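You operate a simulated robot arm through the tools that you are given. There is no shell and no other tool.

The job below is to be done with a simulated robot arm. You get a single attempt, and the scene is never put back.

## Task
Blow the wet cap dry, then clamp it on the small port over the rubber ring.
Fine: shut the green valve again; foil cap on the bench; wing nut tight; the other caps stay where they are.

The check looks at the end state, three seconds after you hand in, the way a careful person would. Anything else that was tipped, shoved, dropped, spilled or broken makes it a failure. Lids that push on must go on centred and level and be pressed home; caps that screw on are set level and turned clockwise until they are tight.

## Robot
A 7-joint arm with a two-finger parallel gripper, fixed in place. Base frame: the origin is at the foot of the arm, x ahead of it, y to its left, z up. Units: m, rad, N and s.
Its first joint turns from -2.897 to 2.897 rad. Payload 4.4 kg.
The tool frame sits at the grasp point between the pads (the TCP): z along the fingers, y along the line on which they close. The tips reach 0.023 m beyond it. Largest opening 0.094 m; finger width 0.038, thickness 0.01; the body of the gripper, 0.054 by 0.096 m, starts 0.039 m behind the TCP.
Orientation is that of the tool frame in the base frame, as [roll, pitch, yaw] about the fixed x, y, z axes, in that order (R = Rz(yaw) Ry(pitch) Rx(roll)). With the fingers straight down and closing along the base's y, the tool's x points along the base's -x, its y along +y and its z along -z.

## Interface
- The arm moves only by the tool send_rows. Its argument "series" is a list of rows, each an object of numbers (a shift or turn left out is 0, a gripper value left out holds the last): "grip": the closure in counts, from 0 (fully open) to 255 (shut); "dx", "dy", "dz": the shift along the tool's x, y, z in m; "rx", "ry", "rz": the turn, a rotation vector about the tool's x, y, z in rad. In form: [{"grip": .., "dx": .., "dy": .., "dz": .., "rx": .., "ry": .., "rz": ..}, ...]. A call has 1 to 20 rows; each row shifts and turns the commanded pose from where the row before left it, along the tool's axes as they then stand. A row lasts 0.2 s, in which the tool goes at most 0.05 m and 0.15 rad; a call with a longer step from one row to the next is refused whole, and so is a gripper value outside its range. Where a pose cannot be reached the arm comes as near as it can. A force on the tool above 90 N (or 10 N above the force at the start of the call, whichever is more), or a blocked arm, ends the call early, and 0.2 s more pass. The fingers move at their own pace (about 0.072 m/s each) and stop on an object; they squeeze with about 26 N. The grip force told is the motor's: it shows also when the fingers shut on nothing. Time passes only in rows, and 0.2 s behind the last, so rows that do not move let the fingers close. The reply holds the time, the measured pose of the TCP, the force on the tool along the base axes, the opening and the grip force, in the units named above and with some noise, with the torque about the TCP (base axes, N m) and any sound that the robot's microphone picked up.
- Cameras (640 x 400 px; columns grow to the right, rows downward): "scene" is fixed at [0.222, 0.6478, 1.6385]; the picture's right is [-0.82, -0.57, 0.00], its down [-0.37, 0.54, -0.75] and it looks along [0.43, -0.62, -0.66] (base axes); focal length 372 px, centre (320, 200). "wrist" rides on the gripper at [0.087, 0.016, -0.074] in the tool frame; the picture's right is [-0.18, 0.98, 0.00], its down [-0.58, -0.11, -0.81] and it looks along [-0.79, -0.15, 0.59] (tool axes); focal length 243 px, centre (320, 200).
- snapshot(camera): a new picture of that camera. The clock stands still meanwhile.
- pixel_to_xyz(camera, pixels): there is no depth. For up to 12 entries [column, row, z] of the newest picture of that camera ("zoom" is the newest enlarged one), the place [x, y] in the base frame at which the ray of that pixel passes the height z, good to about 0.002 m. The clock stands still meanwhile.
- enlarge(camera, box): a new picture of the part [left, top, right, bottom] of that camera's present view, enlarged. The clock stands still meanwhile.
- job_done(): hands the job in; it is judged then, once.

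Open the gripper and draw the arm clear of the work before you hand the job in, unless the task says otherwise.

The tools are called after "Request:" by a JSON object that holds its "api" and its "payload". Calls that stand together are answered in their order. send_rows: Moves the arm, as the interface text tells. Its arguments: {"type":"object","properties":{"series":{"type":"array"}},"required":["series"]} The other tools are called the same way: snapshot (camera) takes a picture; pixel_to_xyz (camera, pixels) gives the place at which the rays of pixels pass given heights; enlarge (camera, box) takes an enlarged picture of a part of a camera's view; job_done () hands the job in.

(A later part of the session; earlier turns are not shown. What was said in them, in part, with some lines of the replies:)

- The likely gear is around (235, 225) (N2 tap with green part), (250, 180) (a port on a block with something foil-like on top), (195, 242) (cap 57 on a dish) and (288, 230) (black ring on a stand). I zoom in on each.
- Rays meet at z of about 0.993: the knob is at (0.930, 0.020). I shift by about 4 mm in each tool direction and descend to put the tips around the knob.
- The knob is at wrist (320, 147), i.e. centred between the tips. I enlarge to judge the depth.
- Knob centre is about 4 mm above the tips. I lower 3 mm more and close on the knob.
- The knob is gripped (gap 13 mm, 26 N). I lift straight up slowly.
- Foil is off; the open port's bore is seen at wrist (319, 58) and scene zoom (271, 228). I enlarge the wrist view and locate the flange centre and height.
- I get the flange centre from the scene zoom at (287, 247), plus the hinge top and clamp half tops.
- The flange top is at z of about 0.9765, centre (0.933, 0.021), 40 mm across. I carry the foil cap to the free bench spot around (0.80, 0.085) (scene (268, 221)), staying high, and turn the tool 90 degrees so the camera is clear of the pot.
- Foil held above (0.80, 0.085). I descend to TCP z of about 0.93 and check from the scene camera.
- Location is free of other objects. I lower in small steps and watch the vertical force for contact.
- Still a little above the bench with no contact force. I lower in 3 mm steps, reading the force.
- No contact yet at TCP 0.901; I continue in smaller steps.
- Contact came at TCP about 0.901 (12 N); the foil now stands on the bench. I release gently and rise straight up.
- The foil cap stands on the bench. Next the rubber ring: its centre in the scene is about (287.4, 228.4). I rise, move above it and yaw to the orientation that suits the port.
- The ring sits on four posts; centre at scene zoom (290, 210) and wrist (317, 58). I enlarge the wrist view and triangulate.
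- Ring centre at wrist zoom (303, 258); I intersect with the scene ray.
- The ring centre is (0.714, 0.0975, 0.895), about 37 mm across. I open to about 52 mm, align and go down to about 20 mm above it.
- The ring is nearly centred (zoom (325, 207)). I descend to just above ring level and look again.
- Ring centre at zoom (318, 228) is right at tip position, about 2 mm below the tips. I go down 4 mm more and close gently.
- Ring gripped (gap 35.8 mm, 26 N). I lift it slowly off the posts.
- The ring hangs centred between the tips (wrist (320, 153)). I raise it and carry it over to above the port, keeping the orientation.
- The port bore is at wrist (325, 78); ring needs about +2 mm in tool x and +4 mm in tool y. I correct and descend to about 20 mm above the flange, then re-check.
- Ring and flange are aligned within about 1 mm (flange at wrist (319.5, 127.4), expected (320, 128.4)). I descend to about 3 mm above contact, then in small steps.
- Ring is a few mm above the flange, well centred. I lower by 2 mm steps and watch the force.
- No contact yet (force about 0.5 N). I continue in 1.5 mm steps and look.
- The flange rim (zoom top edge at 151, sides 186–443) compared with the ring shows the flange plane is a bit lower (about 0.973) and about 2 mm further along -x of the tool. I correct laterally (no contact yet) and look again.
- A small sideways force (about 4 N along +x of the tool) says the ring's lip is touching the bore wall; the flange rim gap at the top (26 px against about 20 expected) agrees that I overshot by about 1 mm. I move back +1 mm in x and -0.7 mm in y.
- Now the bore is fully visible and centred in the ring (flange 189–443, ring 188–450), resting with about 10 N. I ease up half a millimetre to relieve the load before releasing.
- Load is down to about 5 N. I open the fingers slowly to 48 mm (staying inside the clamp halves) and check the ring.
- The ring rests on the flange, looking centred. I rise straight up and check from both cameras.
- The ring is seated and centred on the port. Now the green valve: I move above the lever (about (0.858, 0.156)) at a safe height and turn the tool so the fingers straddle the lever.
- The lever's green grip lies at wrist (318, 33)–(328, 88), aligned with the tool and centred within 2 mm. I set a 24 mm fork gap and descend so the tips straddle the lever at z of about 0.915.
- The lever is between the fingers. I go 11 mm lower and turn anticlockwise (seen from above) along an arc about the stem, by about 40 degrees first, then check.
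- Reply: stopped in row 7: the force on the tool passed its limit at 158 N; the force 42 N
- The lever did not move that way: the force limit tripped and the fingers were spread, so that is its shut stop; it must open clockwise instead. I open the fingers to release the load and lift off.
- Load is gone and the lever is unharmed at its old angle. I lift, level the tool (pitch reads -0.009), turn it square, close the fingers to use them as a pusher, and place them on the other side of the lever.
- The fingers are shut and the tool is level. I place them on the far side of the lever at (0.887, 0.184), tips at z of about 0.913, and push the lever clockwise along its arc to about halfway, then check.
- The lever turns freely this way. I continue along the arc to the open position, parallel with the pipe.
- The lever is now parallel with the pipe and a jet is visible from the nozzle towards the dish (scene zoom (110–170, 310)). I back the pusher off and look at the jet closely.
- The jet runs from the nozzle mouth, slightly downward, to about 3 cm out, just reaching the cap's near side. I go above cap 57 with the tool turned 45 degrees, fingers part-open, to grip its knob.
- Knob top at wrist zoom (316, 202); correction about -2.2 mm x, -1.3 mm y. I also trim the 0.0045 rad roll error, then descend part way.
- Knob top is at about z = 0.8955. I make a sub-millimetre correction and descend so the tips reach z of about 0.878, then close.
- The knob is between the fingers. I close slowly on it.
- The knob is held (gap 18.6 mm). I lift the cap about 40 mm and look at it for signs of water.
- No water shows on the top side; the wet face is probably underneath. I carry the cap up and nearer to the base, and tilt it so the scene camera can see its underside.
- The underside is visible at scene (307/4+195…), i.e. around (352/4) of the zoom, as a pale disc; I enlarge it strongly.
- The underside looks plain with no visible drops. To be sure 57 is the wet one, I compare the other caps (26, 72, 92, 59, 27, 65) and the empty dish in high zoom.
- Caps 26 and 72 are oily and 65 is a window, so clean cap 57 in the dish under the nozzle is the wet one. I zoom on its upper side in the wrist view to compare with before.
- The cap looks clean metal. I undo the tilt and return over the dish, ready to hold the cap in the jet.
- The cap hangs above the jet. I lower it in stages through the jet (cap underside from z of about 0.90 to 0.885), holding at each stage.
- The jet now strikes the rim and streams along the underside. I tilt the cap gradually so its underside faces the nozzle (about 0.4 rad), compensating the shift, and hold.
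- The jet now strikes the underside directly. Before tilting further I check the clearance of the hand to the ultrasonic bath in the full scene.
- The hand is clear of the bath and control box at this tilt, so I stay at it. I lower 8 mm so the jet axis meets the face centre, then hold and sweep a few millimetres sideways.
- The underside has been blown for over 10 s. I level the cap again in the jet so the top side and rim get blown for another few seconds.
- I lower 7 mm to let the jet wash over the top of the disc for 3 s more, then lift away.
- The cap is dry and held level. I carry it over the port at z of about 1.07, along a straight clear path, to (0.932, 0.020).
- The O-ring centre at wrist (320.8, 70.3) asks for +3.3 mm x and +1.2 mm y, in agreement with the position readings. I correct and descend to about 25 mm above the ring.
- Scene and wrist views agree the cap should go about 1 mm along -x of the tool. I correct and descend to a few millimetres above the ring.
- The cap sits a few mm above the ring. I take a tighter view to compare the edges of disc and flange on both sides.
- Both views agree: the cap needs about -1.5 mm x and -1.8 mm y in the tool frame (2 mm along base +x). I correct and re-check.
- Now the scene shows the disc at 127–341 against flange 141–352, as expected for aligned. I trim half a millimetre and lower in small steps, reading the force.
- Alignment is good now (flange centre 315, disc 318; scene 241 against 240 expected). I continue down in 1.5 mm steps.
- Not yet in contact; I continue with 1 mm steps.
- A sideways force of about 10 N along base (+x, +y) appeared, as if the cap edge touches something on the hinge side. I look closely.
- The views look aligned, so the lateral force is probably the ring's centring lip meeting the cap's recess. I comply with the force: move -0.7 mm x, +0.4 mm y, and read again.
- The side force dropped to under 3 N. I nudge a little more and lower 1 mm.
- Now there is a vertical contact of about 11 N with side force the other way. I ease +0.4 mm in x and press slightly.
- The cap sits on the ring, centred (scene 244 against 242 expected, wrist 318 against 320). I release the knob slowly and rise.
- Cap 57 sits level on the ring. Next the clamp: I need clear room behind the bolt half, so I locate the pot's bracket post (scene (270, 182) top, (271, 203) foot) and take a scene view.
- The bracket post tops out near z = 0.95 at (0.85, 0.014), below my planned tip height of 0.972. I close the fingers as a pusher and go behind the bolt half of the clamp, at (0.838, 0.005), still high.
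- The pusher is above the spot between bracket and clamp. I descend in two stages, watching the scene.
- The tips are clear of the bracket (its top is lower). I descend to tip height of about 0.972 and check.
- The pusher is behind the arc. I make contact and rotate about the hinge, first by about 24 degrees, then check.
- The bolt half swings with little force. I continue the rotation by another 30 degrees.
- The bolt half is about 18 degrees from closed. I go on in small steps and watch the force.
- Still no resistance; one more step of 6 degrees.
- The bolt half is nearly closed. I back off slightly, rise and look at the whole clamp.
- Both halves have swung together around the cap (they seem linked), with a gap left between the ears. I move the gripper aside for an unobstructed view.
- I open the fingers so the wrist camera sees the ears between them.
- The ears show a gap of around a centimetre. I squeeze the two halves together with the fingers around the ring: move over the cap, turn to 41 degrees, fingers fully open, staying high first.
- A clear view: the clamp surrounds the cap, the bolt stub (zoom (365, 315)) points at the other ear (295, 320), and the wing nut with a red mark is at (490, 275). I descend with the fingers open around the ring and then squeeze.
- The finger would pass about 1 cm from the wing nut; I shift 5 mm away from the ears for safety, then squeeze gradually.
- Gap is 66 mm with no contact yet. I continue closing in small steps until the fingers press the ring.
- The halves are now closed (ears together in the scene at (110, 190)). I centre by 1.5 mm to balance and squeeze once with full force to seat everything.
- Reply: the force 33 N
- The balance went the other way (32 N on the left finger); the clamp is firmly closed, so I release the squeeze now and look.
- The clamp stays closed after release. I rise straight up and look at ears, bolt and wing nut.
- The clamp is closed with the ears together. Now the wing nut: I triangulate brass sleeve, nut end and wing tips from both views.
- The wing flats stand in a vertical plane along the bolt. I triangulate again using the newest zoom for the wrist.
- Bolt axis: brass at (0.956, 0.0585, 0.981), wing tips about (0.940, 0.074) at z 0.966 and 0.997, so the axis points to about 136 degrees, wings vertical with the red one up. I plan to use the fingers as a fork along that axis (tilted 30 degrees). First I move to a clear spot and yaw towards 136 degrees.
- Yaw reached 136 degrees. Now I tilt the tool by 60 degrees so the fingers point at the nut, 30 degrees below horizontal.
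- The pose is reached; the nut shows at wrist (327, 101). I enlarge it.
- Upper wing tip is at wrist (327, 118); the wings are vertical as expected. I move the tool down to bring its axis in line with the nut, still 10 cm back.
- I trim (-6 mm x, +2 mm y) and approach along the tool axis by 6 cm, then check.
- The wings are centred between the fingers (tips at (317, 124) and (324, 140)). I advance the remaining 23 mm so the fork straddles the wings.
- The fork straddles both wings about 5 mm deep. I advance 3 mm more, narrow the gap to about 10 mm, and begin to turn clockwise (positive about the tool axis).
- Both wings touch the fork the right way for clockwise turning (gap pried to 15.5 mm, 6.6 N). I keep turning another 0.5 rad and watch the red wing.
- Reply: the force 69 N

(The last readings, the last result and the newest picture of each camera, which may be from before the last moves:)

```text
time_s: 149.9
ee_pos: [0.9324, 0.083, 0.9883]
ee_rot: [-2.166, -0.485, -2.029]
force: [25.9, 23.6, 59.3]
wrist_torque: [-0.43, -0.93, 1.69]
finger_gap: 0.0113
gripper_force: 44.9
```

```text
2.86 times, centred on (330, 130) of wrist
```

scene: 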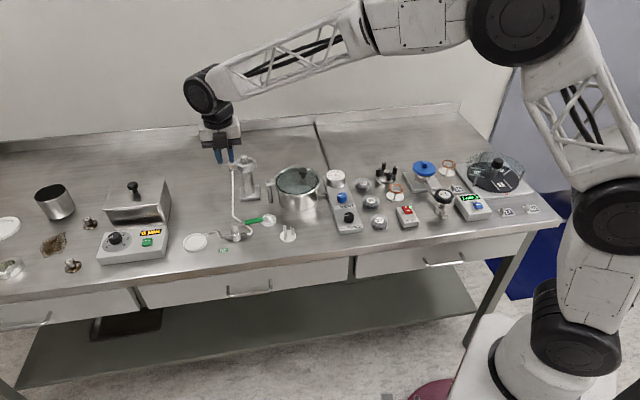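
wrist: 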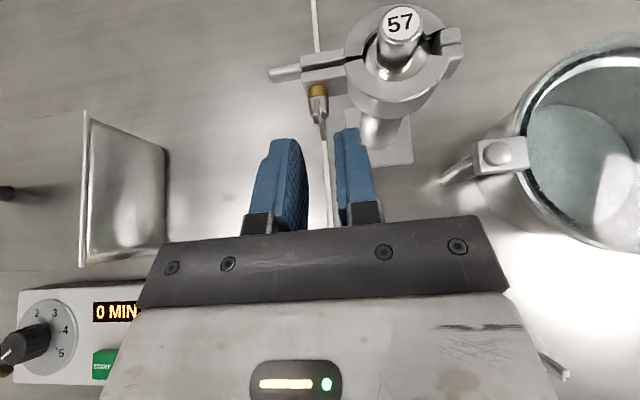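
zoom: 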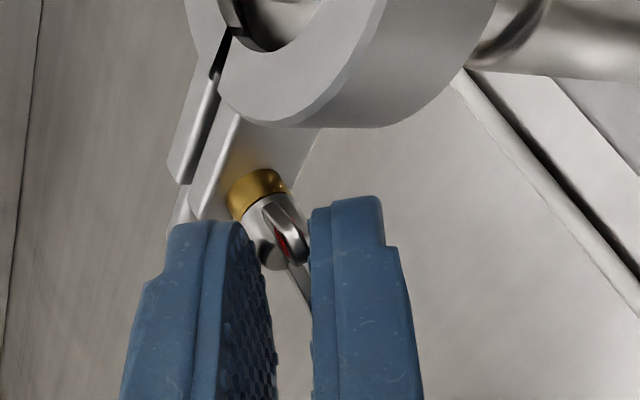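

The tool axis is 30 degrees off the bolt, so the fork jammed on the nut at this angle (69 N). I open the fork to relieve it and turn the tool back to its starting roll to see how far the nut moved.

Request:
{"api": "send_rows", "payload": {"series": [{"grip": 190}, {"grip": 170}, {}]}}

Request:
{"api": "enlarge", "payload": {"camera": "wrist", "box": [260, 60, 400, 200]}}

```text
time_s: 150.7
ee_pos: [0.9315, 0.0828, 0.9835]
ee_rot: [-2.174, -0.489, -2.026]
force: [-0.3, -0.5, 0.2]
wrist_torque: [0.0, 0.02, -0.02]
finger_gap: 0.0313
gripper_force: 0.0
```

```text
2.86 times, centred on (330, 130) of wrist
```

zoom: 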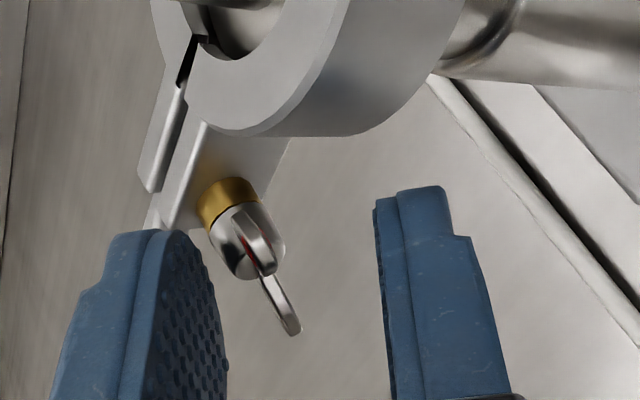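

Free again. I back off 3 cm along the tool axis, undo the 1.0 rad roll, and look at the wing angle.

Request:
{"api": "send_rows", "payload": {"series": [{"dz": -0.015}, {"dz": -0.015}, {"rz": -0.125}, {"rz": -0.125}, {"rz": -0.125}, {"rz": -0.125}, {"rz": -0.125}, {"rz": -0.125}, {"rz": -0.125}, {"rz": -0.125}, {}]}}

Request:
{"api": "enlarge", "payload": {"camera": "wrist", "box": [260, 60, 400, 180]}}

Request:
{"api": "enlarge", "payload": {"camera": "wrist", "box": [295, 75, 355, 125]}}

```text
time_s: 153.1
ee_pos: [0.9138, 0.1007, 1.0008]
ee_rot: [3.135, -1.047, -0.761]
force: [-0.7, -0.1, -0.8]
wrist_torque: [-0.01, 0.0, 0.01]
finger_gap: 0.0315
gripper_force: 0.2
```

```text
3.33 times, centred on (330, 120) of wrist
```

zoom: 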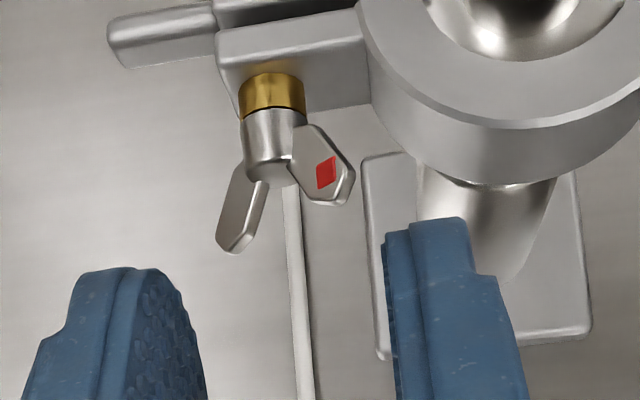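

```text
8.00 times, centred on (325, 100) of wrist
```

zoom: 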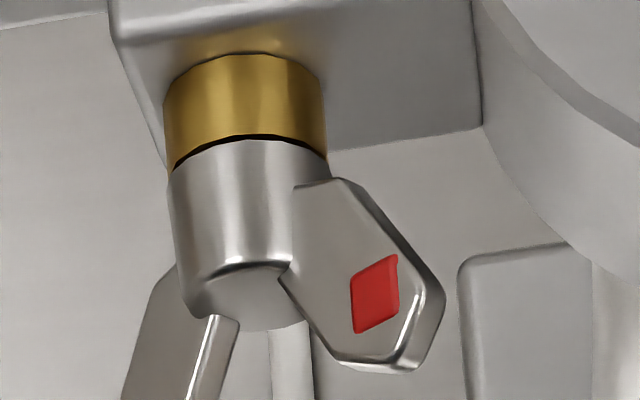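

The nut turned clockwise by about 60 degrees (red wing now right). To avoid jamming I align the tool closer to the bolt axis (12 degrees instead of 30), keeping 4 cm back.

Request:
{"api": "send_rows", "payload": {"series": [{"ry": 0.105}, {"ry": 0.105}, {"ry": 0.104}, {"dx": -0.0125, "dz": -0.003}, {}]}}

Request:
{"api": "snapshot", "payload": {"camera": "wrist"}}

Request:
{"api": "enlarge", "payload": {"camera": "wrist", "box": [260, 60, 400, 180]}}

Request:
{"api": "enlarge", "payload": {"camera": "scene", "box": [180, 130, 290, 240]}}

```text
time_s: 154.3
ee_pos: [0.9098, 0.1053, 0.9889]
ee_rot: [3.134, -1.362, -0.757]
force: [-1.1, 0.6, 0.4]
wrist_torque: [0.0, 0.0, -0.01]
finger_gap: 0.0313
gripper_force: 0.2
```

```text
taken
```

wrist: 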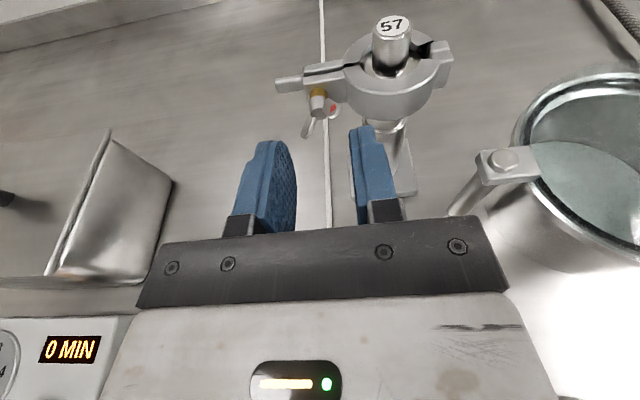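

```text
3.33 times, centred on (330, 120) of wrist
```

zoom: 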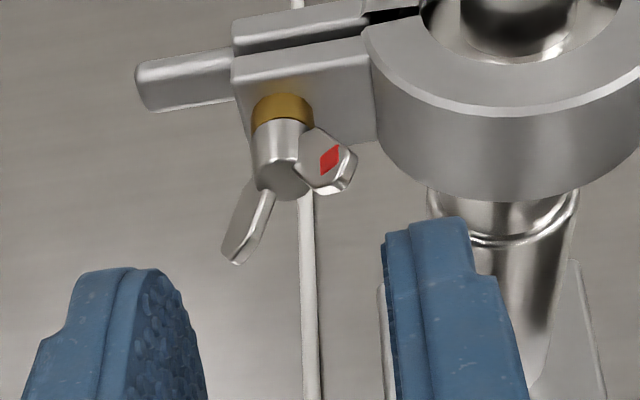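

```text
3.64 times, centred on (235, 185) of scene
```

zoom: 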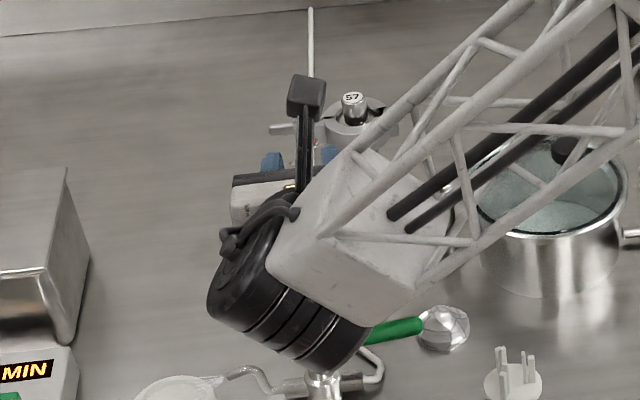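

Alignment is very good: the mid-point of the wing tips lies at wrist (321, 125) against (320, 125) expected, wings at about 58 degrees. I roll the tool back by about 2.1 rad to take the wings from the other side for a long clockwise stroke.

Request:
{"api": "send_rows", "payload": {"series": [{"rz": -0.14}, {"rz": -0.14}, {"rz": -0.14}, {"rz": -0.14}, {"rz": -0.14}, {"rz": -0.14}, {"rz": -0.14}, {"rz": -0.14}, {}]}}

Request:
{"api": "snapshot", "payload": {"camera": "scene"}}

Request:
{"api": "snapshot", "payload": {"camera": "wrist"}}

```text
time_s: 156.3
ee_pos: [0.9095, 0.1054, 0.99]
ee_rot: [1.802, -0.437, 0.701]
force: [-0.7, -0.8, 0.3]
wrist_torque: [0.0, 0.0, 0.0]
finger_gap: 0.0315
gripper_force: 0.2
```

```text
taken
```

scene: 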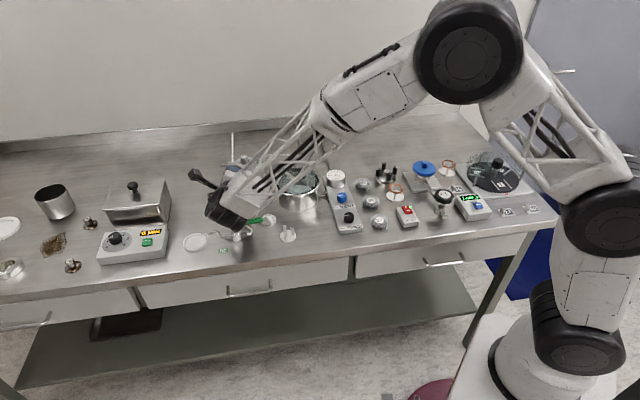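

```text
taken
```

wrist: 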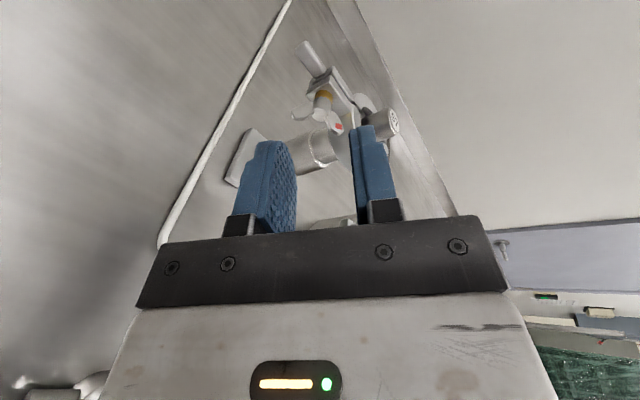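

The roll works. I check the clearance of forearm and wrist over the pot, foil cap and valve.

Request:
{"api": "enlarge", "payload": {"camera": "scene", "box": [170, 140, 330, 250]}}

Request:
{"api": "enlarge", "payload": {"camera": "wrist", "box": [260, 60, 420, 180]}}

```text
3.64 times, centred on (250, 195) of scene
```

zoom: 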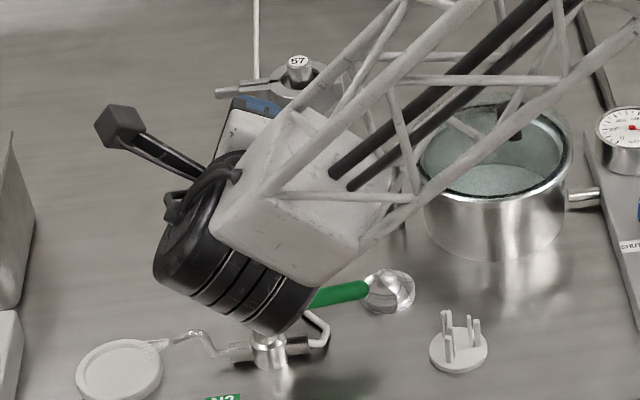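

```text
3.33 times, centred on (340, 120) of wrist
```

zoom: 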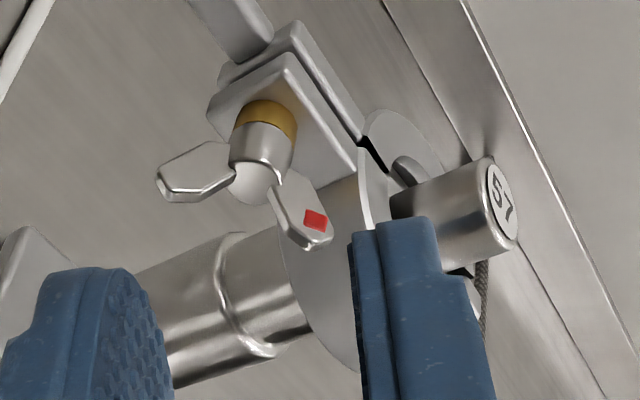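

Everything is clear (the wrist is several centimetres above the valve). I continue the roll to about -121 degrees to line up with the wings.

Request:
{"api": "send_rows", "payload": {"series": [{"rz": -0.143}, {"rz": -0.143}, {"rz": -0.143}, {"rz": -0.143}, {"rz": -0.143}, {"rz": -0.143}, {"rz": -0.142}, {}]}}

Request:
{"api": "snapshot", "payload": {"camera": "wrist"}}

Request:
{"api": "enlarge", "payload": {"camera": "wrist", "box": [260, 60, 400, 180]}}

Request:
{"api": "enlarge", "payload": {"camera": "scene", "box": [170, 140, 330, 250]}}

```text
time_s: 158.1
ee_pos: [0.9094, 0.1042, 0.9894]
ee_rot: [1.817, 0.539, 0.93]
force: [0.6, 0.1, -0.4]
wrist_torque: [-0.04, 0.04, 0.02]
finger_gap: 0.0313
gripper_force: 0.0
```

```text
taken
```

wrist: 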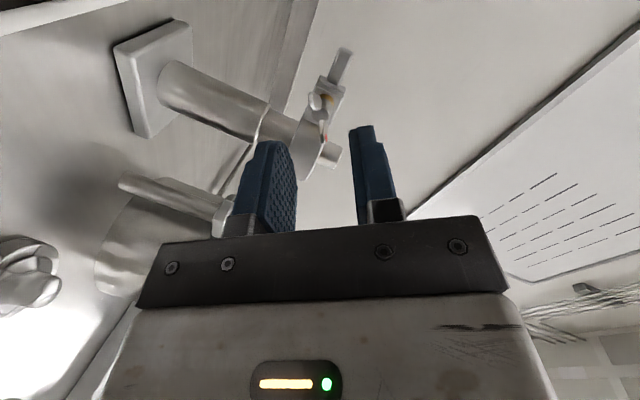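

```text
3.33 times, centred on (330, 120) of wrist
```

zoom: 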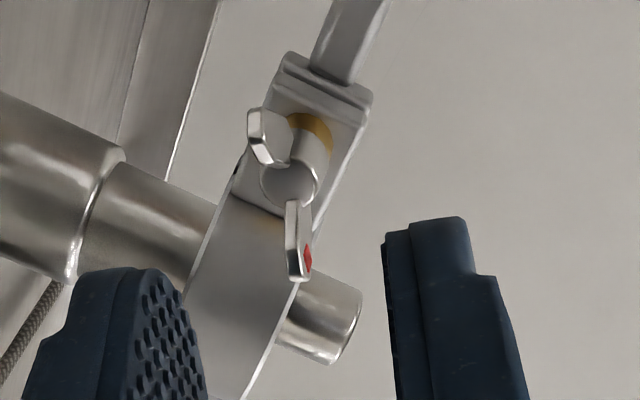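

```text
3.64 times, centred on (250, 195) of scene
```

zoom: 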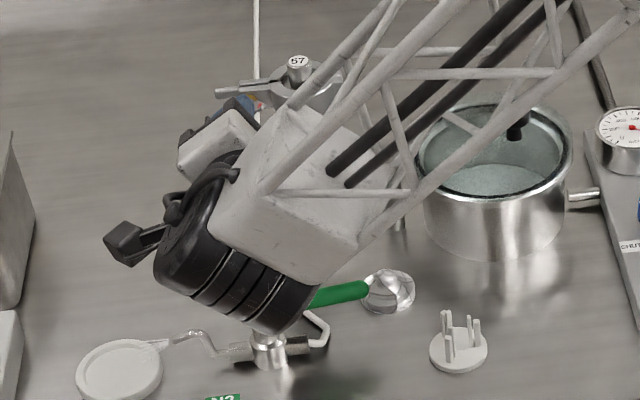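

The fork is now parallel with the wings (red tip at zoom (300, 278), other at (255, 130)). I trim +2 mm x, -0.9 mm y, narrow to 16 mm and advance.

Request:
{"api": "send_rows", "payload": {"series": [{"grip": 212, "dx": 0.002, "dy": -0.0009}, {}, {"dz": 0.01}, {"dz": 0.007}, {}]}}

Request:
{"api": "enlarge", "payload": {"camera": "wrist", "box": [260, 60, 400, 190]}}

```text
time_s: 159.3
ee_pos: [0.9212, 0.0932, 0.9847]
ee_rot: [1.818, 0.538, 0.933]
force: [-1.3, 0.6, 0.6]
wrist_torque: [-0.01, -0.01, 0.01]
finger_gap: 0.0157
gripper_force: 0.1
```

```text
3.08 times, centred on (330, 125) of wrist
```

zoom: 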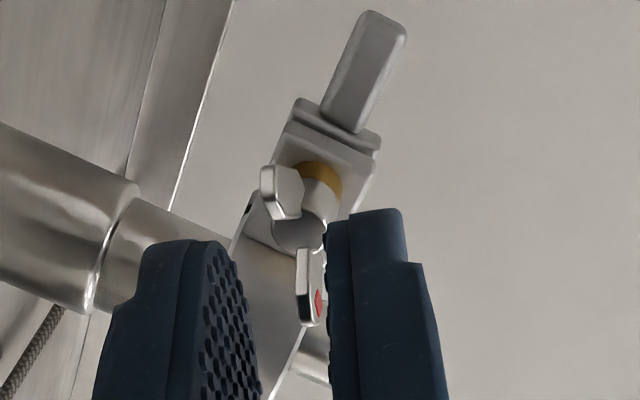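

The wings sit centred in the fork (x from -16 to +17 mm, y about 0). I advance the last 10 mm and then turn clockwise slowly, watching force.

Request:
{"api": "send_rows", "payload": {"series": [{"dz": 0.006}, {"dz": 0.004}, {"grip": 219}, {}, {"rz": 0.1}, {"rz": 0.1}, {"rz": 0.1}, {"rz": 0.1}, {"rz": 0.1}, {}]}}

Request:
{"api": "enlarge", "payload": {"camera": "wrist", "box": [260, 60, 400, 200]}}

```text
time_s: 161.5
ee_pos: [0.929, 0.0855, 0.9819]
ee_rot: [1.781, 0.048, 0.815]
force: [-0.4, -1.6, 7.0]
wrist_torque: [-0.2, -0.02, -0.03]
finger_gap: 0.0161
gripper_force: 3.7
```

```text
2.86 times, centred on (330, 130) of wrist
```

zoom: 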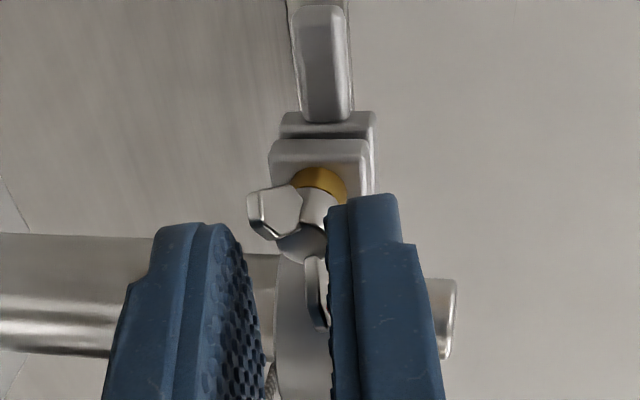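

The fork has taken up the wings (force about 7 N). I continue turning clockwise.

Request:
{"api": "send_rows", "payload": {"series": [{"rz": 0.1}, {"rz": 0.1}, {"rz": 0.1}, {"rz": 0.1}, {}]}}

Request:
{"api": "enlarge", "payload": {"camera": "wrist", "box": [260, 60, 400, 200]}}

```text
time_s: 162.7
ee_pos: [0.9285, 0.0879, 0.9808]
ee_rot: [1.795, -0.343, 0.726]
force: [-1.6, -2.8, 4.1]
wrist_torque: [-0.11, 0.0, -0.07]
finger_gap: 0.0151
gripper_force: 2.1
```

```text
2.86 times, centred on (330, 130) of wrist
```

zoom: 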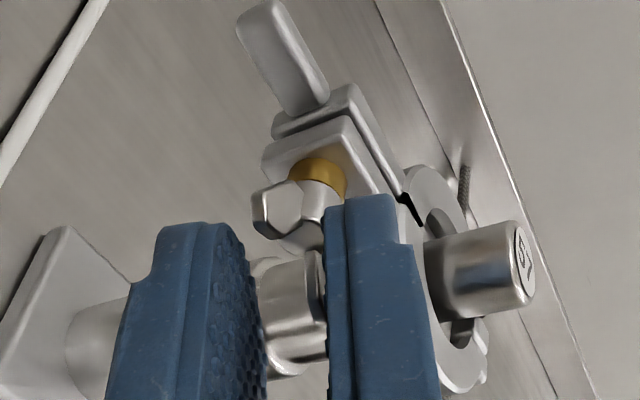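

The nut turns along smoothly with little force. I continue.

Request:
{"api": "send_rows", "payload": {"series": [{"rz": 0.11}, {"rz": 0.11}, {"rz": 0.11}, {"rz": 0.11}, {"rz": 0.11}, {"rz": 0.11}, {}]}}

Request:
{"api": "enlarge", "payload": {"camera": "wrist", "box": [260, 60, 400, 200]}}

```text
time_s: 164.3
ee_pos: [0.9299, 0.0866, 0.9815]
ee_rot: [1.954, -0.975, 0.484]
force: [0.4, 0.6, -0.3]
wrist_torque: [-0.02, -0.02, -0.01]
finger_gap: 0.0133
gripper_force: 0.1
```

```text
2.86 times, centred on (330, 130) of wrist
```

zoom: 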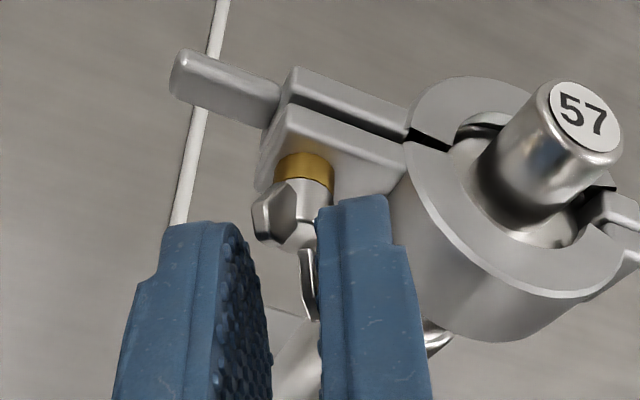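

Still turning freely. I continue the stroke by another 0.9 rad.

Request:
{"api": "send_rows", "payload": {"series": [{"rz": 0.11}, {"rz": 0.11}, {"rz": 0.11}, {"rz": 0.11}, {"rz": 0.11}, {"rz": 0.11}, {"rz": 0.11}, {"rz": 0.11}, {}]}}

Request:
{"api": "enlarge", "payload": {"camera": "wrist", "box": [260, 60, 400, 200]}}

```text
time_s: 166.3
ee_pos: [0.9287, 0.0876, 0.9821]
ee_rot: [-2.168, -1.191, -1.776]
force: [2.0, 2.4, 1.7]
wrist_torque: [-0.09, -0.02, 0.09]
finger_gap: 0.0145
gripper_force: 1.6
```

```text
2.86 times, centred on (330, 130) of wrist
```

zoom: 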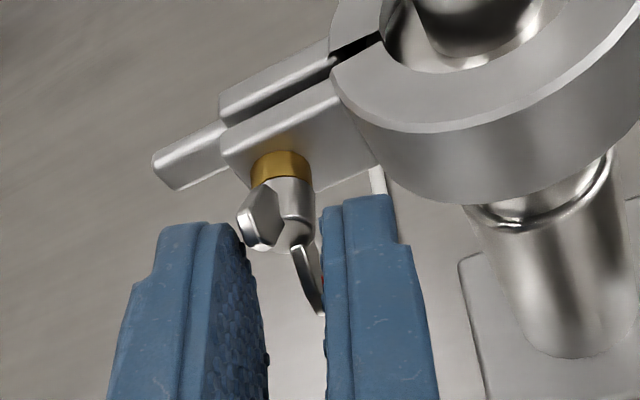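

Turning continues with a small force (about 3.6 N). I continue another 0.8 rad, watching for it to stiffen.

Request:
{"api": "send_rows", "payload": {"series": [{"rz": 0.11}, {"rz": 0.11}, {"rz": 0.11}, {"rz": 0.11}, {}]}}

Request:
{"api": "send_rows", "payload": {"series": [{"rz": 0.11}, {"rz": 0.11}, {"rz": 0.11}, {}]}}

Request:
{"api": "enlarge", "payload": {"camera": "wrist", "box": [260, 60, 400, 200]}}

```text
time_s: 167.5
ee_pos: [0.9294, 0.0879, 0.9809]
ee_rot: [-1.871, -0.789, -2.121]
force: [0.3, 7.2, 5.7]
wrist_torque: [-1.05, 0.74, 0.53]
finger_gap: 0.0255
gripper_force: 45.1
```

```text
time_s: 168.5
ee_pos: [0.929, 0.0881, 0.9824]
ee_rot: [-1.807, -0.469, -2.229]
force: [3.5, 13.6, 14.1]
wrist_torque: [-0.95, 0.34, 0.64]
finger_gap: 0.0316
gripper_force: 44.7
```

```text
2.86 times, centred on (330, 130) of wrist
```

zoom: 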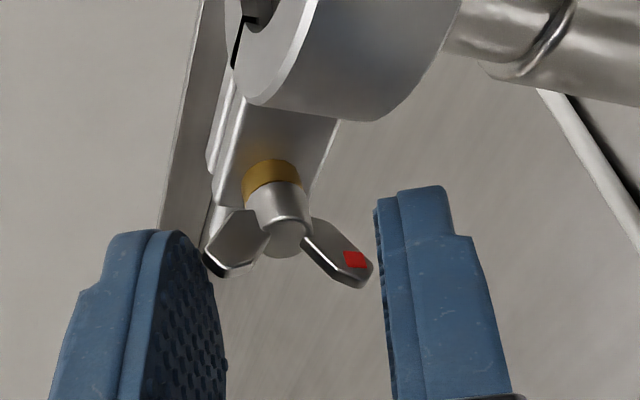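

The nut now resists: the fork was pried open with about 1.35 N·m reaction about its axis, so it is tight. I relax the fork and withdraw to inspect.

Request:
{"api": "send_rows", "payload": {"series": [{"rz": -0.11}, {"rz": -0.11}, {"rz": -0.11, "grip": 160}, {}, {"dz": -0.015}, {"dz": -0.02}, {"dz": -0.02}, {}]}}

Request:
{"api": "snapshot", "payload": {"camera": "wrist"}}

Request:
{"api": "enlarge", "payload": {"camera": "wrist", "box": [270, 40, 390, 140]}}

```text
time_s: 170.3
ee_pos: [0.8895, 0.1248, 0.9932]
ee_rot: [-1.873, -0.79, -2.121]
force: [-0.5, -0.3, 0.0]
wrist_torque: [0.03, 0.03, 0.0]
finger_gap: 0.0353
gripper_force: 0.2
```

```text
taken
```

wrist: 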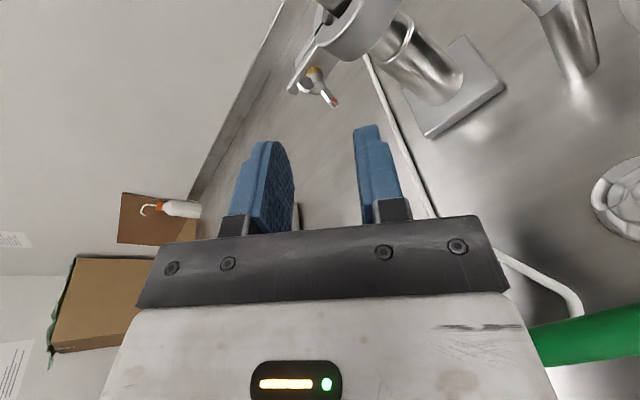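

```text
4.00 times, centred on (330, 90) of wrist
```

zoom: 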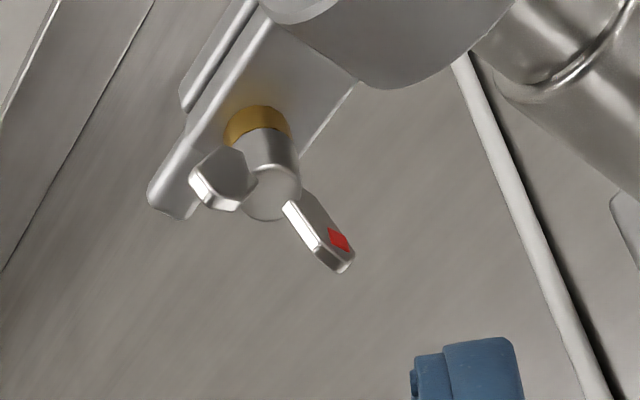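

I roll the tool back level and look at the nut from the standard view.

Request:
{"api": "send_rows", "payload": {"series": [{"dz": -0.01}, {"rz": -0.11}, {"rz": -0.11}, {"rz": -0.11}, {"rz": -0.11}, {"rz": -0.11}, {"rz": -0.11}, {"rz": -0.1}, {}]}}

Request:
{"api": "enlarge", "payload": {"camera": "wrist", "box": [270, 40, 390, 140]}}

Request:
{"api": "snapshot", "payload": {"camera": "scene"}}

```text
time_s: 172.3
ee_pos: [0.8828, 0.1313, 0.9964]
ee_rot: [3.129, -1.361, -0.751]
force: [-0.3, 0.8, 0.8]
wrist_torque: [0.03, 0.02, -0.01]
finger_gap: 0.035
gripper_force: 0.2
```

```text
4.00 times, centred on (330, 90) of wrist
```

zoom: 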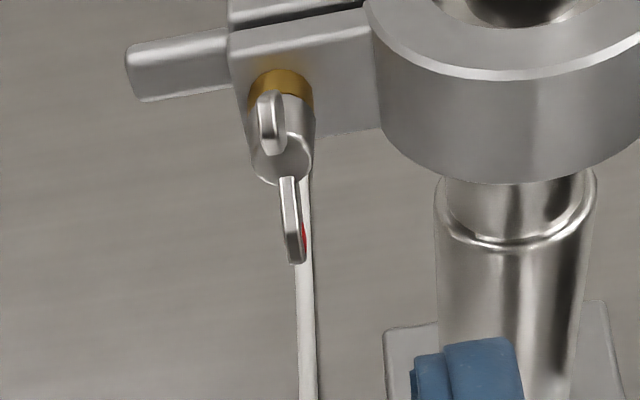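

```text
taken
```

scene: 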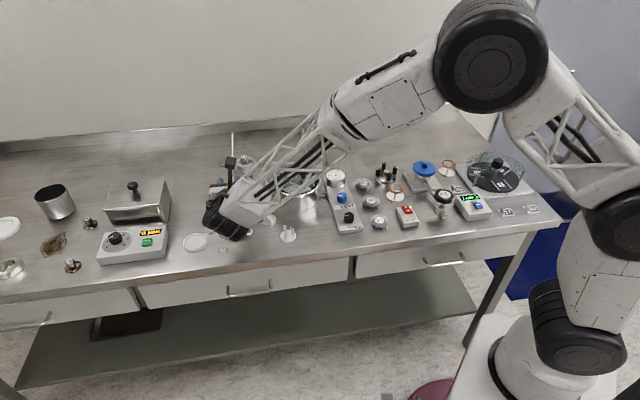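

The red wing now points straight down: half a turn to a hard stop, so the nut is tight. I raise the tool and bring it back to vertical.

Request:
{"api": "send_rows", "payload": {"series": [{"dx": 0.04}, {"dx": 0.04}, {"dx": 0.04}, {"ry": -0.136}, {"ry": -0.136}, {"ry": -0.136}, {"ry": -0.136}, {"ry": -0.136}, {"ry": -0.136}, {"ry": -0.136}, {"ry": -0.136}, {"ry": -0.136}, {"ry": -0.137}, {}]}}

Request:
{"api": "enlarge", "payload": {"camera": "scene", "box": [190, 140, 290, 250]}}

Request:
{"api": "snapshot", "payload": {"camera": "wrist"}}

```text
time_s: 175.3
ee_pos: [0.9015, 0.1144, 1.1131]
ee_rot: [3.141, 0.002, -0.766]
force: [-0.4, -0.3, 0.1]
wrist_torque: [-0.01, 0.03, 0.0]
finger_gap: 0.0351
gripper_force: 0.1
```

```text
3.64 times, centred on (240, 195) of scene
```

zoom: 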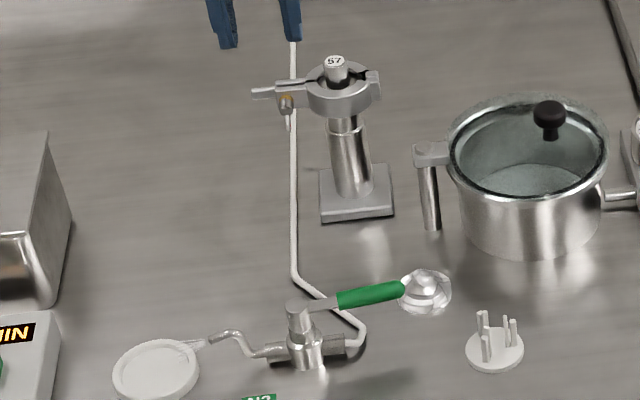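

```text
taken
```

wrist: 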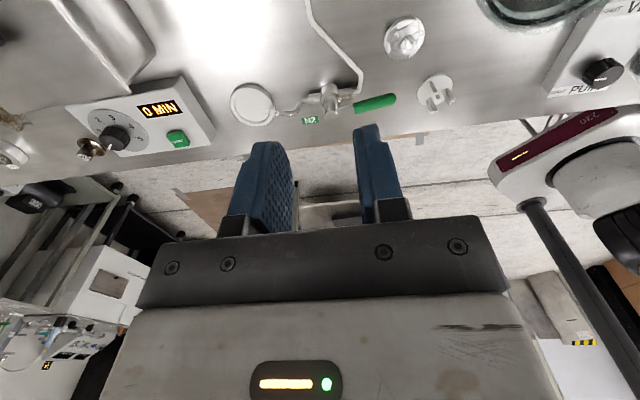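

The tool is vertical again and everything stands where it should. I check the clamped port in high zoom.

Request:
{"api": "enlarge", "payload": {"camera": "scene", "box": [225, 150, 270, 185]}}

Request:
{"api": "enlarge", "payload": {"camera": "scene", "box": [195, 205, 285, 260]}}

```text
11.43 times, centred on (248, 168) of scene
```

zoom: 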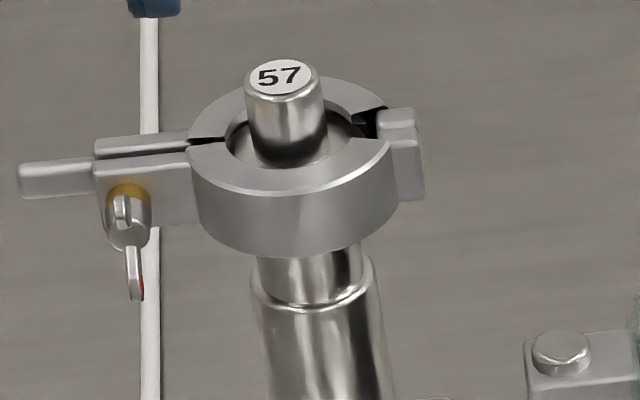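

```text
7.11 times, centred on (240, 232) of scene
```

zoom: 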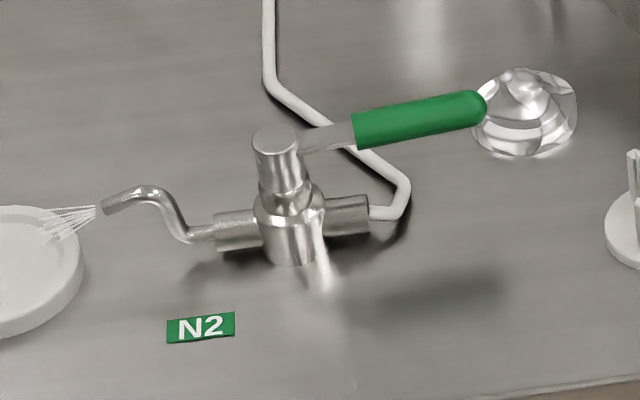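

The clamp is closed around cap and ring, wings vertical with the red one down. Now I shut the valve: close the fingers as a pusher and turn the tool back square.

Request:
{"api": "send_rows", "payload": {"series": [{"grip": 255, "rz": 0.1397}, {"rz": 0.1397}, {"rz": 0.1397}, {"rz": 0.1397}, {"rz": 0.1397}, {"rz": 0.1397}, {"rz": 0.1397}, {"rz": 0.1397}, {"rz": 0.1397}, {"rz": 0.1397}, {"rz": 0.1397}, {"rz": 0.1397}, {"rz": 0.1397}, {"rz": 0.1397}, {"rz": 0.1397}, {"rz": 0.1397}, {"rz": 0.1397}, {}]}}

Request:
{"api": "send_rows", "payload": {"series": [{"dx": 0.0345, "dy": 0.0203}, {"dx": 0.0345, "dy": 0.0203}, {"dx": 0.0345, "dy": 0.0203}, {"dx": 0.0345, "dy": 0.0203}, {"dz": 0.04}, {"dz": 0.04}, {"dz": 0.03}, {}]}}

Request:
{"api": "snapshot", "payload": {"camera": "wrist"}}

Request:
{"api": "enlarge", "payload": {"camera": "scene", "box": [195, 180, 295, 260]}}

```text
time_s: 179.1
ee_pos: [0.9023, 0.1125, 1.113]
ee_rot: [-3.141, -0.002, 3.141]
force: [-0.5, 0.0, 0.0]
wrist_torque: [0.02, -0.02, -0.04]
finger_gap: 0.0
gripper_force: 25.7
```

```text
time_s: 180.9
ee_pos: [0.7647, 0.1968, 1.0029]
ee_rot: [3.141, -0.001, -3.14]
force: [0.3, -0.5, 0.4]
wrist_torque: [0.02, 0.02, -0.01]
finger_gap: 0.0
gripper_force: 26.6
```

```text
taken
```

wrist: 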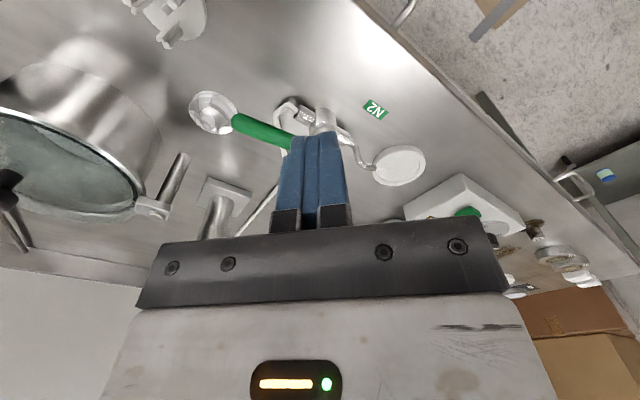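

```text
5.00 times, centred on (245, 220) of scene
```

zoom: 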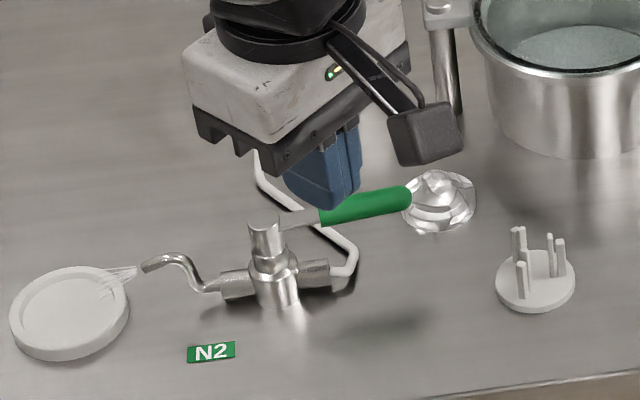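

The pusher is on the front side of the open lever. I descend to tip height 0.913 and push the lever back anticlockwise, half-way first.

Request:
{"api": "send_rows", "payload": {"series": [{"dz": 0.03}, {"dz": 0.037}, {}, {"dx": -0.0058, "dy": -0.0092}, {"dx": -0.0059, "dy": -0.0093}, {"dx": -0.0028, "dy": -0.0071}, {"dx": -0.0028, "dy": -0.0072}, {"dx": -0.0041, "dy": -0.0054}, {"dx": -0.0041, "dy": -0.0054}, {"dx": -0.0054, "dy": -0.0041}, {"dx": -0.0054, "dy": -0.0041}, {}]}}

Request:
{"api": "snapshot", "payload": {"camera": "wrist"}}

Request:
{"api": "enlarge", "payload": {"camera": "scene", "box": [195, 180, 295, 260]}}

```text
time_s: 183.5
ee_pos: [0.7991, 0.1435, 0.9347]
ee_rot: [-3.138, -0.001, -3.141]
force: [0.1, 0.9, 0.5]
wrist_torque: [-0.04, 0.0, 0.0]
finger_gap: 0.0
gripper_force: 26.0
```

```text
taken
```

wrist: 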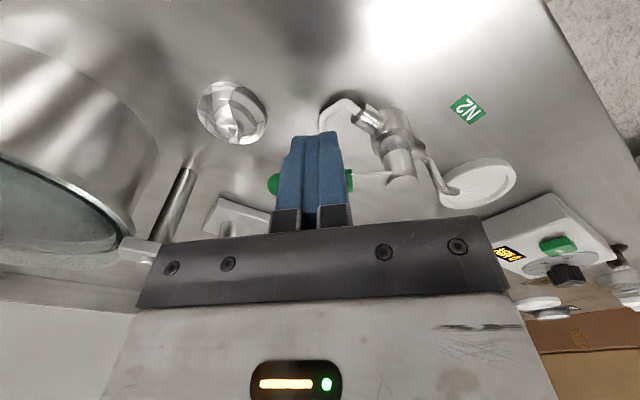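

```text
5.00 times, centred on (245, 220) of scene
```

zoom: 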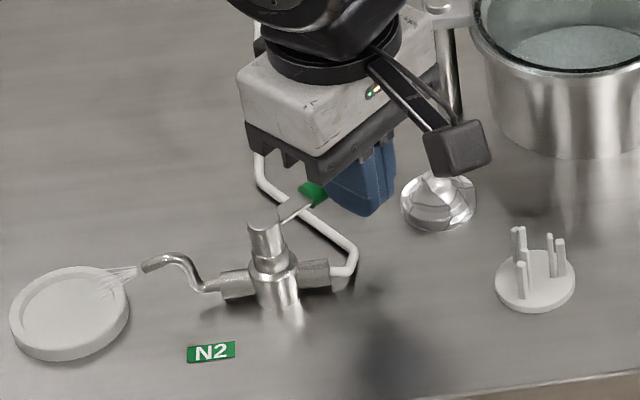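

The lever is half-way back. I continue to just short of the shut stop, then press gently.

Request:
{"api": "send_rows", "payload": {"series": [{"dx": -0.0063, "dy": -0.0026}, {"dx": -0.0063, "dy": -0.0026}, {"dx": -0.0067, "dy": -0.0009}, {"dx": -0.0067, "dy": -0.0009}, {"dx": -0.005, "dy": 0.0005}, {}]}}

Request:
{"api": "enlarge", "payload": {"camera": "scene", "box": [195, 180, 295, 260]}}

Request:
{"api": "snapshot", "payload": {"camera": "wrist"}}

```text
time_s: 184.9
ee_pos: [0.8302, 0.1355, 0.9344]
ee_rot: [-3.14, -0.002, -3.141]
force: [0.6, -0.2, 0.4]
wrist_torque: [-0.02, 0.01, 0.01]
finger_gap: 0.0002
gripper_force: 26.1
```

```text
5.00 times, centred on (245, 220) of scene
```

zoom: 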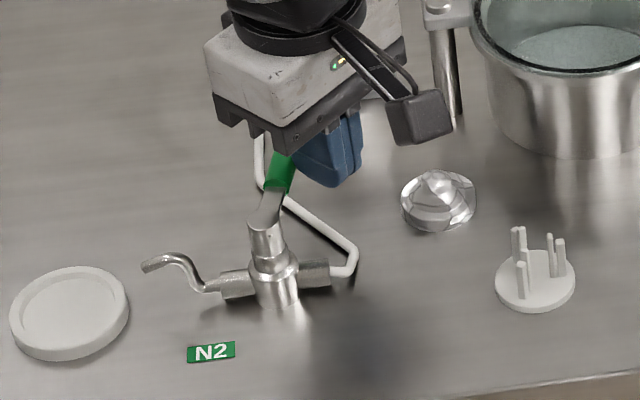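

```text
taken
```

wrist: 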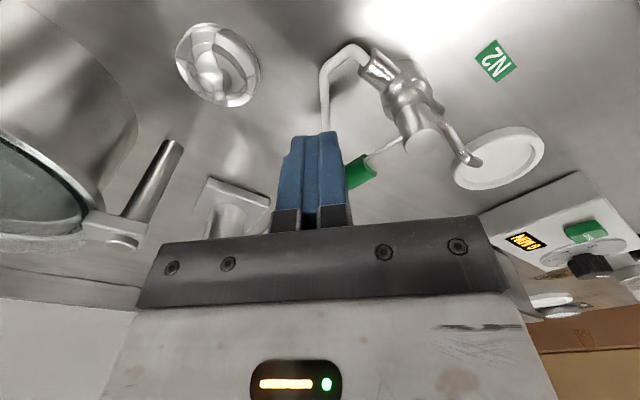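

The jet has stopped. I push on towards the shut stop in small steps, watching force.

Request:
{"api": "send_rows", "payload": {"series": [{"dx": -0.004, "dy": 0.0006}, {"dx": -0.003, "dy": 0.001}, {}]}}

Request:
{"api": "send_rows", "payload": {"series": [{"dx": -0.002, "dy": 0.0015}, {}]}}

Request:
{"api": "enlarge", "payload": {"camera": "scene", "box": [205, 190, 265, 250]}}

```text
time_s: 185.7
ee_pos: [0.837, 0.1392, 0.9358]
ee_rot: [-3.141, -0.001, -3.14]
force: [-0.1, 0.3, -0.5]
wrist_torque: [0.0, -0.01, -0.01]
finger_gap: 0.0
gripper_force: 25.4
```

```text
time_s: 186.3
ee_pos: [0.8392, 0.1402, 0.9345]
ee_rot: [-3.14, -0.002, -3.14]
force: [0.8, 0.0, 0.2]
wrist_torque: [-0.01, 0.02, 0.03]
finger_gap: 0.0
gripper_force: 26.5
```

```text
6.67 times, centred on (235, 220) of scene
```

zoom: 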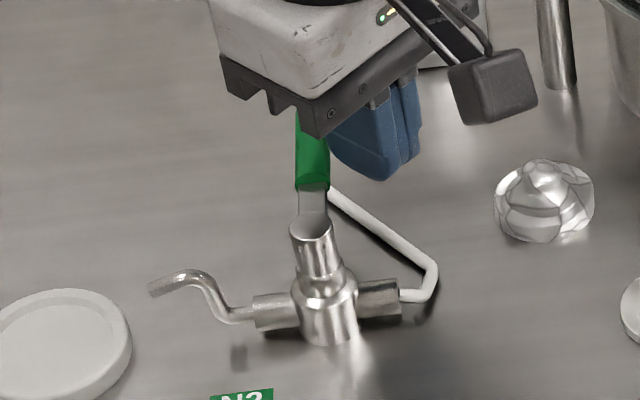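

The lever looks as at the start (square to the pipe). I press another millimetre or two to feel the stop.

Request:
{"api": "send_rows", "payload": {"series": [{"dx": -0.001, "dy": 0.001}, {}]}}

Request:
{"api": "send_rows", "payload": {"series": [{"dx": -0.001, "dy": 0.001}, {}]}}

```text
time_s: 186.9
ee_pos: [0.8392, 0.1403, 0.9347]
ee_rot: [-3.14, -0.002, -3.139]
force: [-9.6, -6.4, -1.8]
wrist_torque: [-0.14, 0.22, -0.04]
finger_gap: 0.0001
gripper_force: 26.0
```

```text
time_s: 187.5
ee_pos: [0.8416, 0.1407, 0.9343]
ee_rot: [-3.141, -0.001, -3.141]
force: [-22.6, -22.1, 0.5]
wrist_torque: [-0.53, 0.48, -0.17]
finger_gap: 0.0
gripper_force: 25.4
```

The stop is reached (about 31 N reaction). I back off, rise, and inspect everything.

Request:
{"api": "send_rows", "payload": {"series": [{"dx": 0.006, "dy": -0.005}, {"dx": 0.006, "dy": -0.005}, {"dz": -0.03}, {"dz": -0.04}, {"dz": -0.04}, {"dz": -0.04}, {"dx": 0.04, "dz": -0.02}, {"dx": 0.045}, {"dx": 0.045}, {"dx": 0.045}, {}]}}

Request:
{"api": "snapshot", "payload": {"camera": "scene"}}

Request:
{"api": "enlarge", "payload": {"camera": "scene", "box": [180, 140, 300, 250]}}

Request:
{"api": "enlarge", "payload": {"camera": "scene", "box": [225, 150, 270, 185]}}

```text
time_s: 189.9
ee_pos: [0.6558, 0.1314, 1.1064]
ee_rot: [-3.14, -0.002, -3.14]
force: [0.3, 0.4, 0.5]
wrist_torque: [0.02, -0.02, -0.01]
finger_gap: 0.0
gripper_force: 26.1
```

```text
taken
```

scene: 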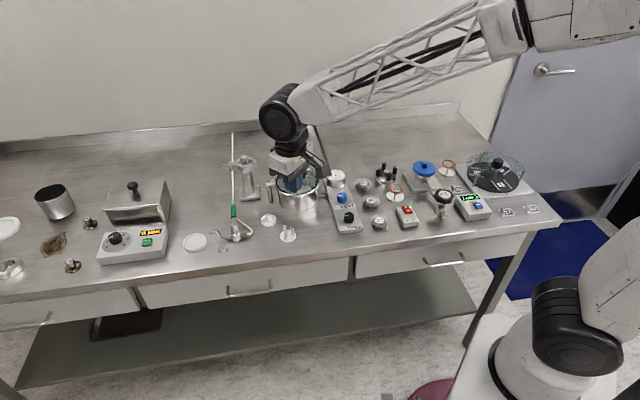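

```text
3.64 times, centred on (240, 195) of scene
```

zoom: 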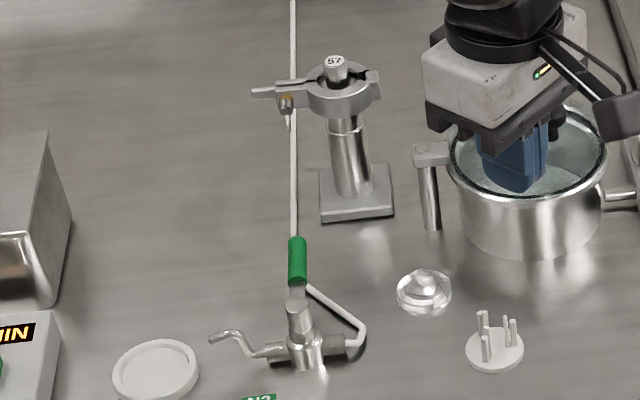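

```text
11.43 times, centred on (248, 168) of scene
```

zoom: 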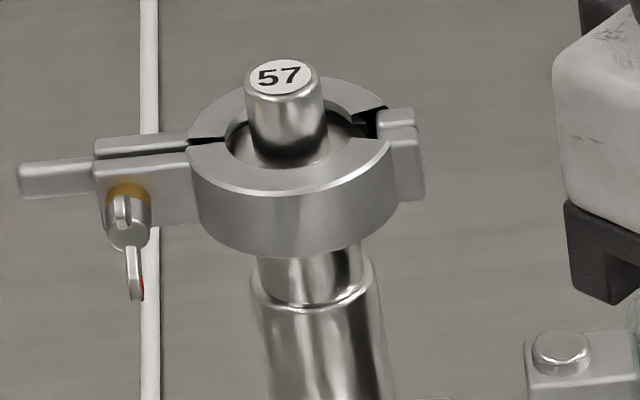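

Valve lever is back square and shut, the clamp holds cap 57 over the ring with the nut at its stop, and the foil cap stands on the bench. I open the gripper and draw the arm clear, then do a last check.

Request:
{"api": "send_rows", "payload": {"series": [{"grip": 0, "dz": -0.04}, {"dx": 0.03, "dy": 0.02, "dz": -0.03}, {"dx": 0.03, "dy": 0.02, "dz": -0.03}, {"dx": 0.02, "dy": 0.02, "dz": -0.02}, {}, {}, {}]}}

Request:
{"api": "snapshot", "payload": {"camera": "scene"}}

Request:
{"api": "enlarge", "payload": {"camera": "scene", "box": [180, 140, 330, 260]}}

Request:
{"api": "enlarge", "payload": {"camera": "scene", "box": [225, 150, 270, 185]}}

```text
time_s: 191.5
ee_pos: [0.5746, 0.1926, 1.2253]
ee_rot: [-3.139, -0.002, -3.14]
force: [1.1, 0.2, 0.6]
wrist_torque: [-0.01, 0.0, 0.01]
finger_gap: 0.0942
gripper_force: 0.1
```

```text
taken
```

scene: 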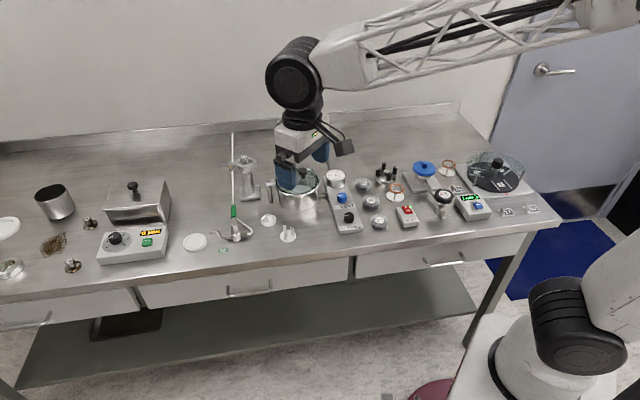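

```text
3.33 times, centred on (255, 200) of scene
```

zoom: 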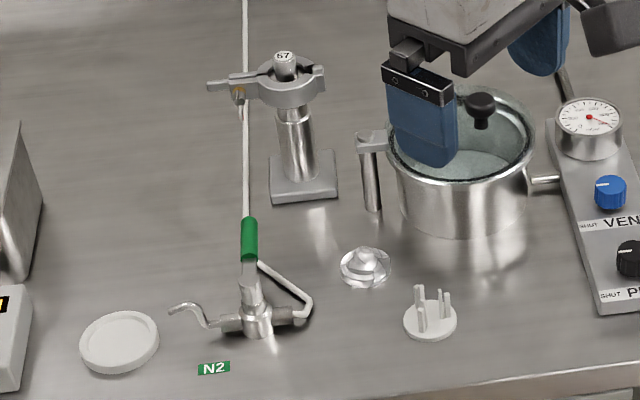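

```text
11.43 times, centred on (248, 168) of scene
```

zoom: 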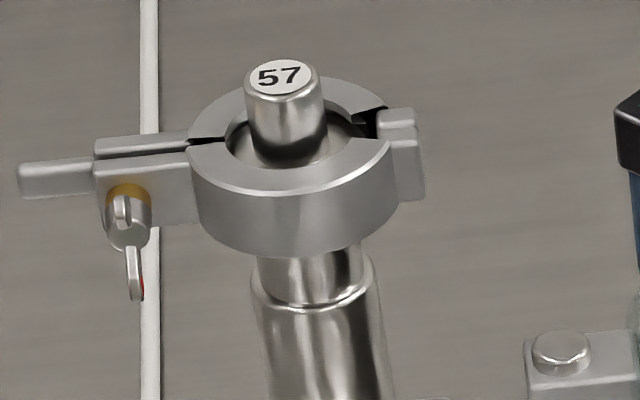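

All points are met: cap 57 was blown dry and is clamped over the rubber ring. The wing nut is at its clockwise stop, and the green lever is shut with no jet. The foil cap stands on the bench, the other caps are untouched, and the gripper is open and clear. I hand the job in.

Request:
{"api": "job_done", "payload": {}}

```text
The job is handed in.
```

I've handed the job in: cap 57 is clamped on the small port over the rubber ring. The check's verdict hasn't come back, so this rests on the last pictures and force readings.

- **Drying:** cap 57 was in the N2 jet for about 9 seconds in its dish. I then held it in the jet for roughly 20 more seconds, with the underside turned to the nozzle for part of that. No water was ever visible on the cap, before or after, so I went by time in the jet. I took 57 as the wet cap because it was the clean one in the dish at the nozzle.
- **Cap and clamp:** the ring and cap sit centred and level, and both clamp halves are closed around them.
- **Wing nut:** it turned clockwise half a turn and then stopped hard, resisting about 1.35 N·m. I took that as tight.
- **Green valve:** it is shut against its stop and the jet is off. On my first try I pushed the lever the wrong way, against its shut stop, until the arm stopped itself at 158 N. The lever looked unharmed and turned normally afterwards.
- **Foil cap:** it stands upright on the bench near the ring's empty stand.
- **Everything else:** the other caps were not touched, nothing looks tipped or shoved, and the gripper is open with the arm drawn clear.
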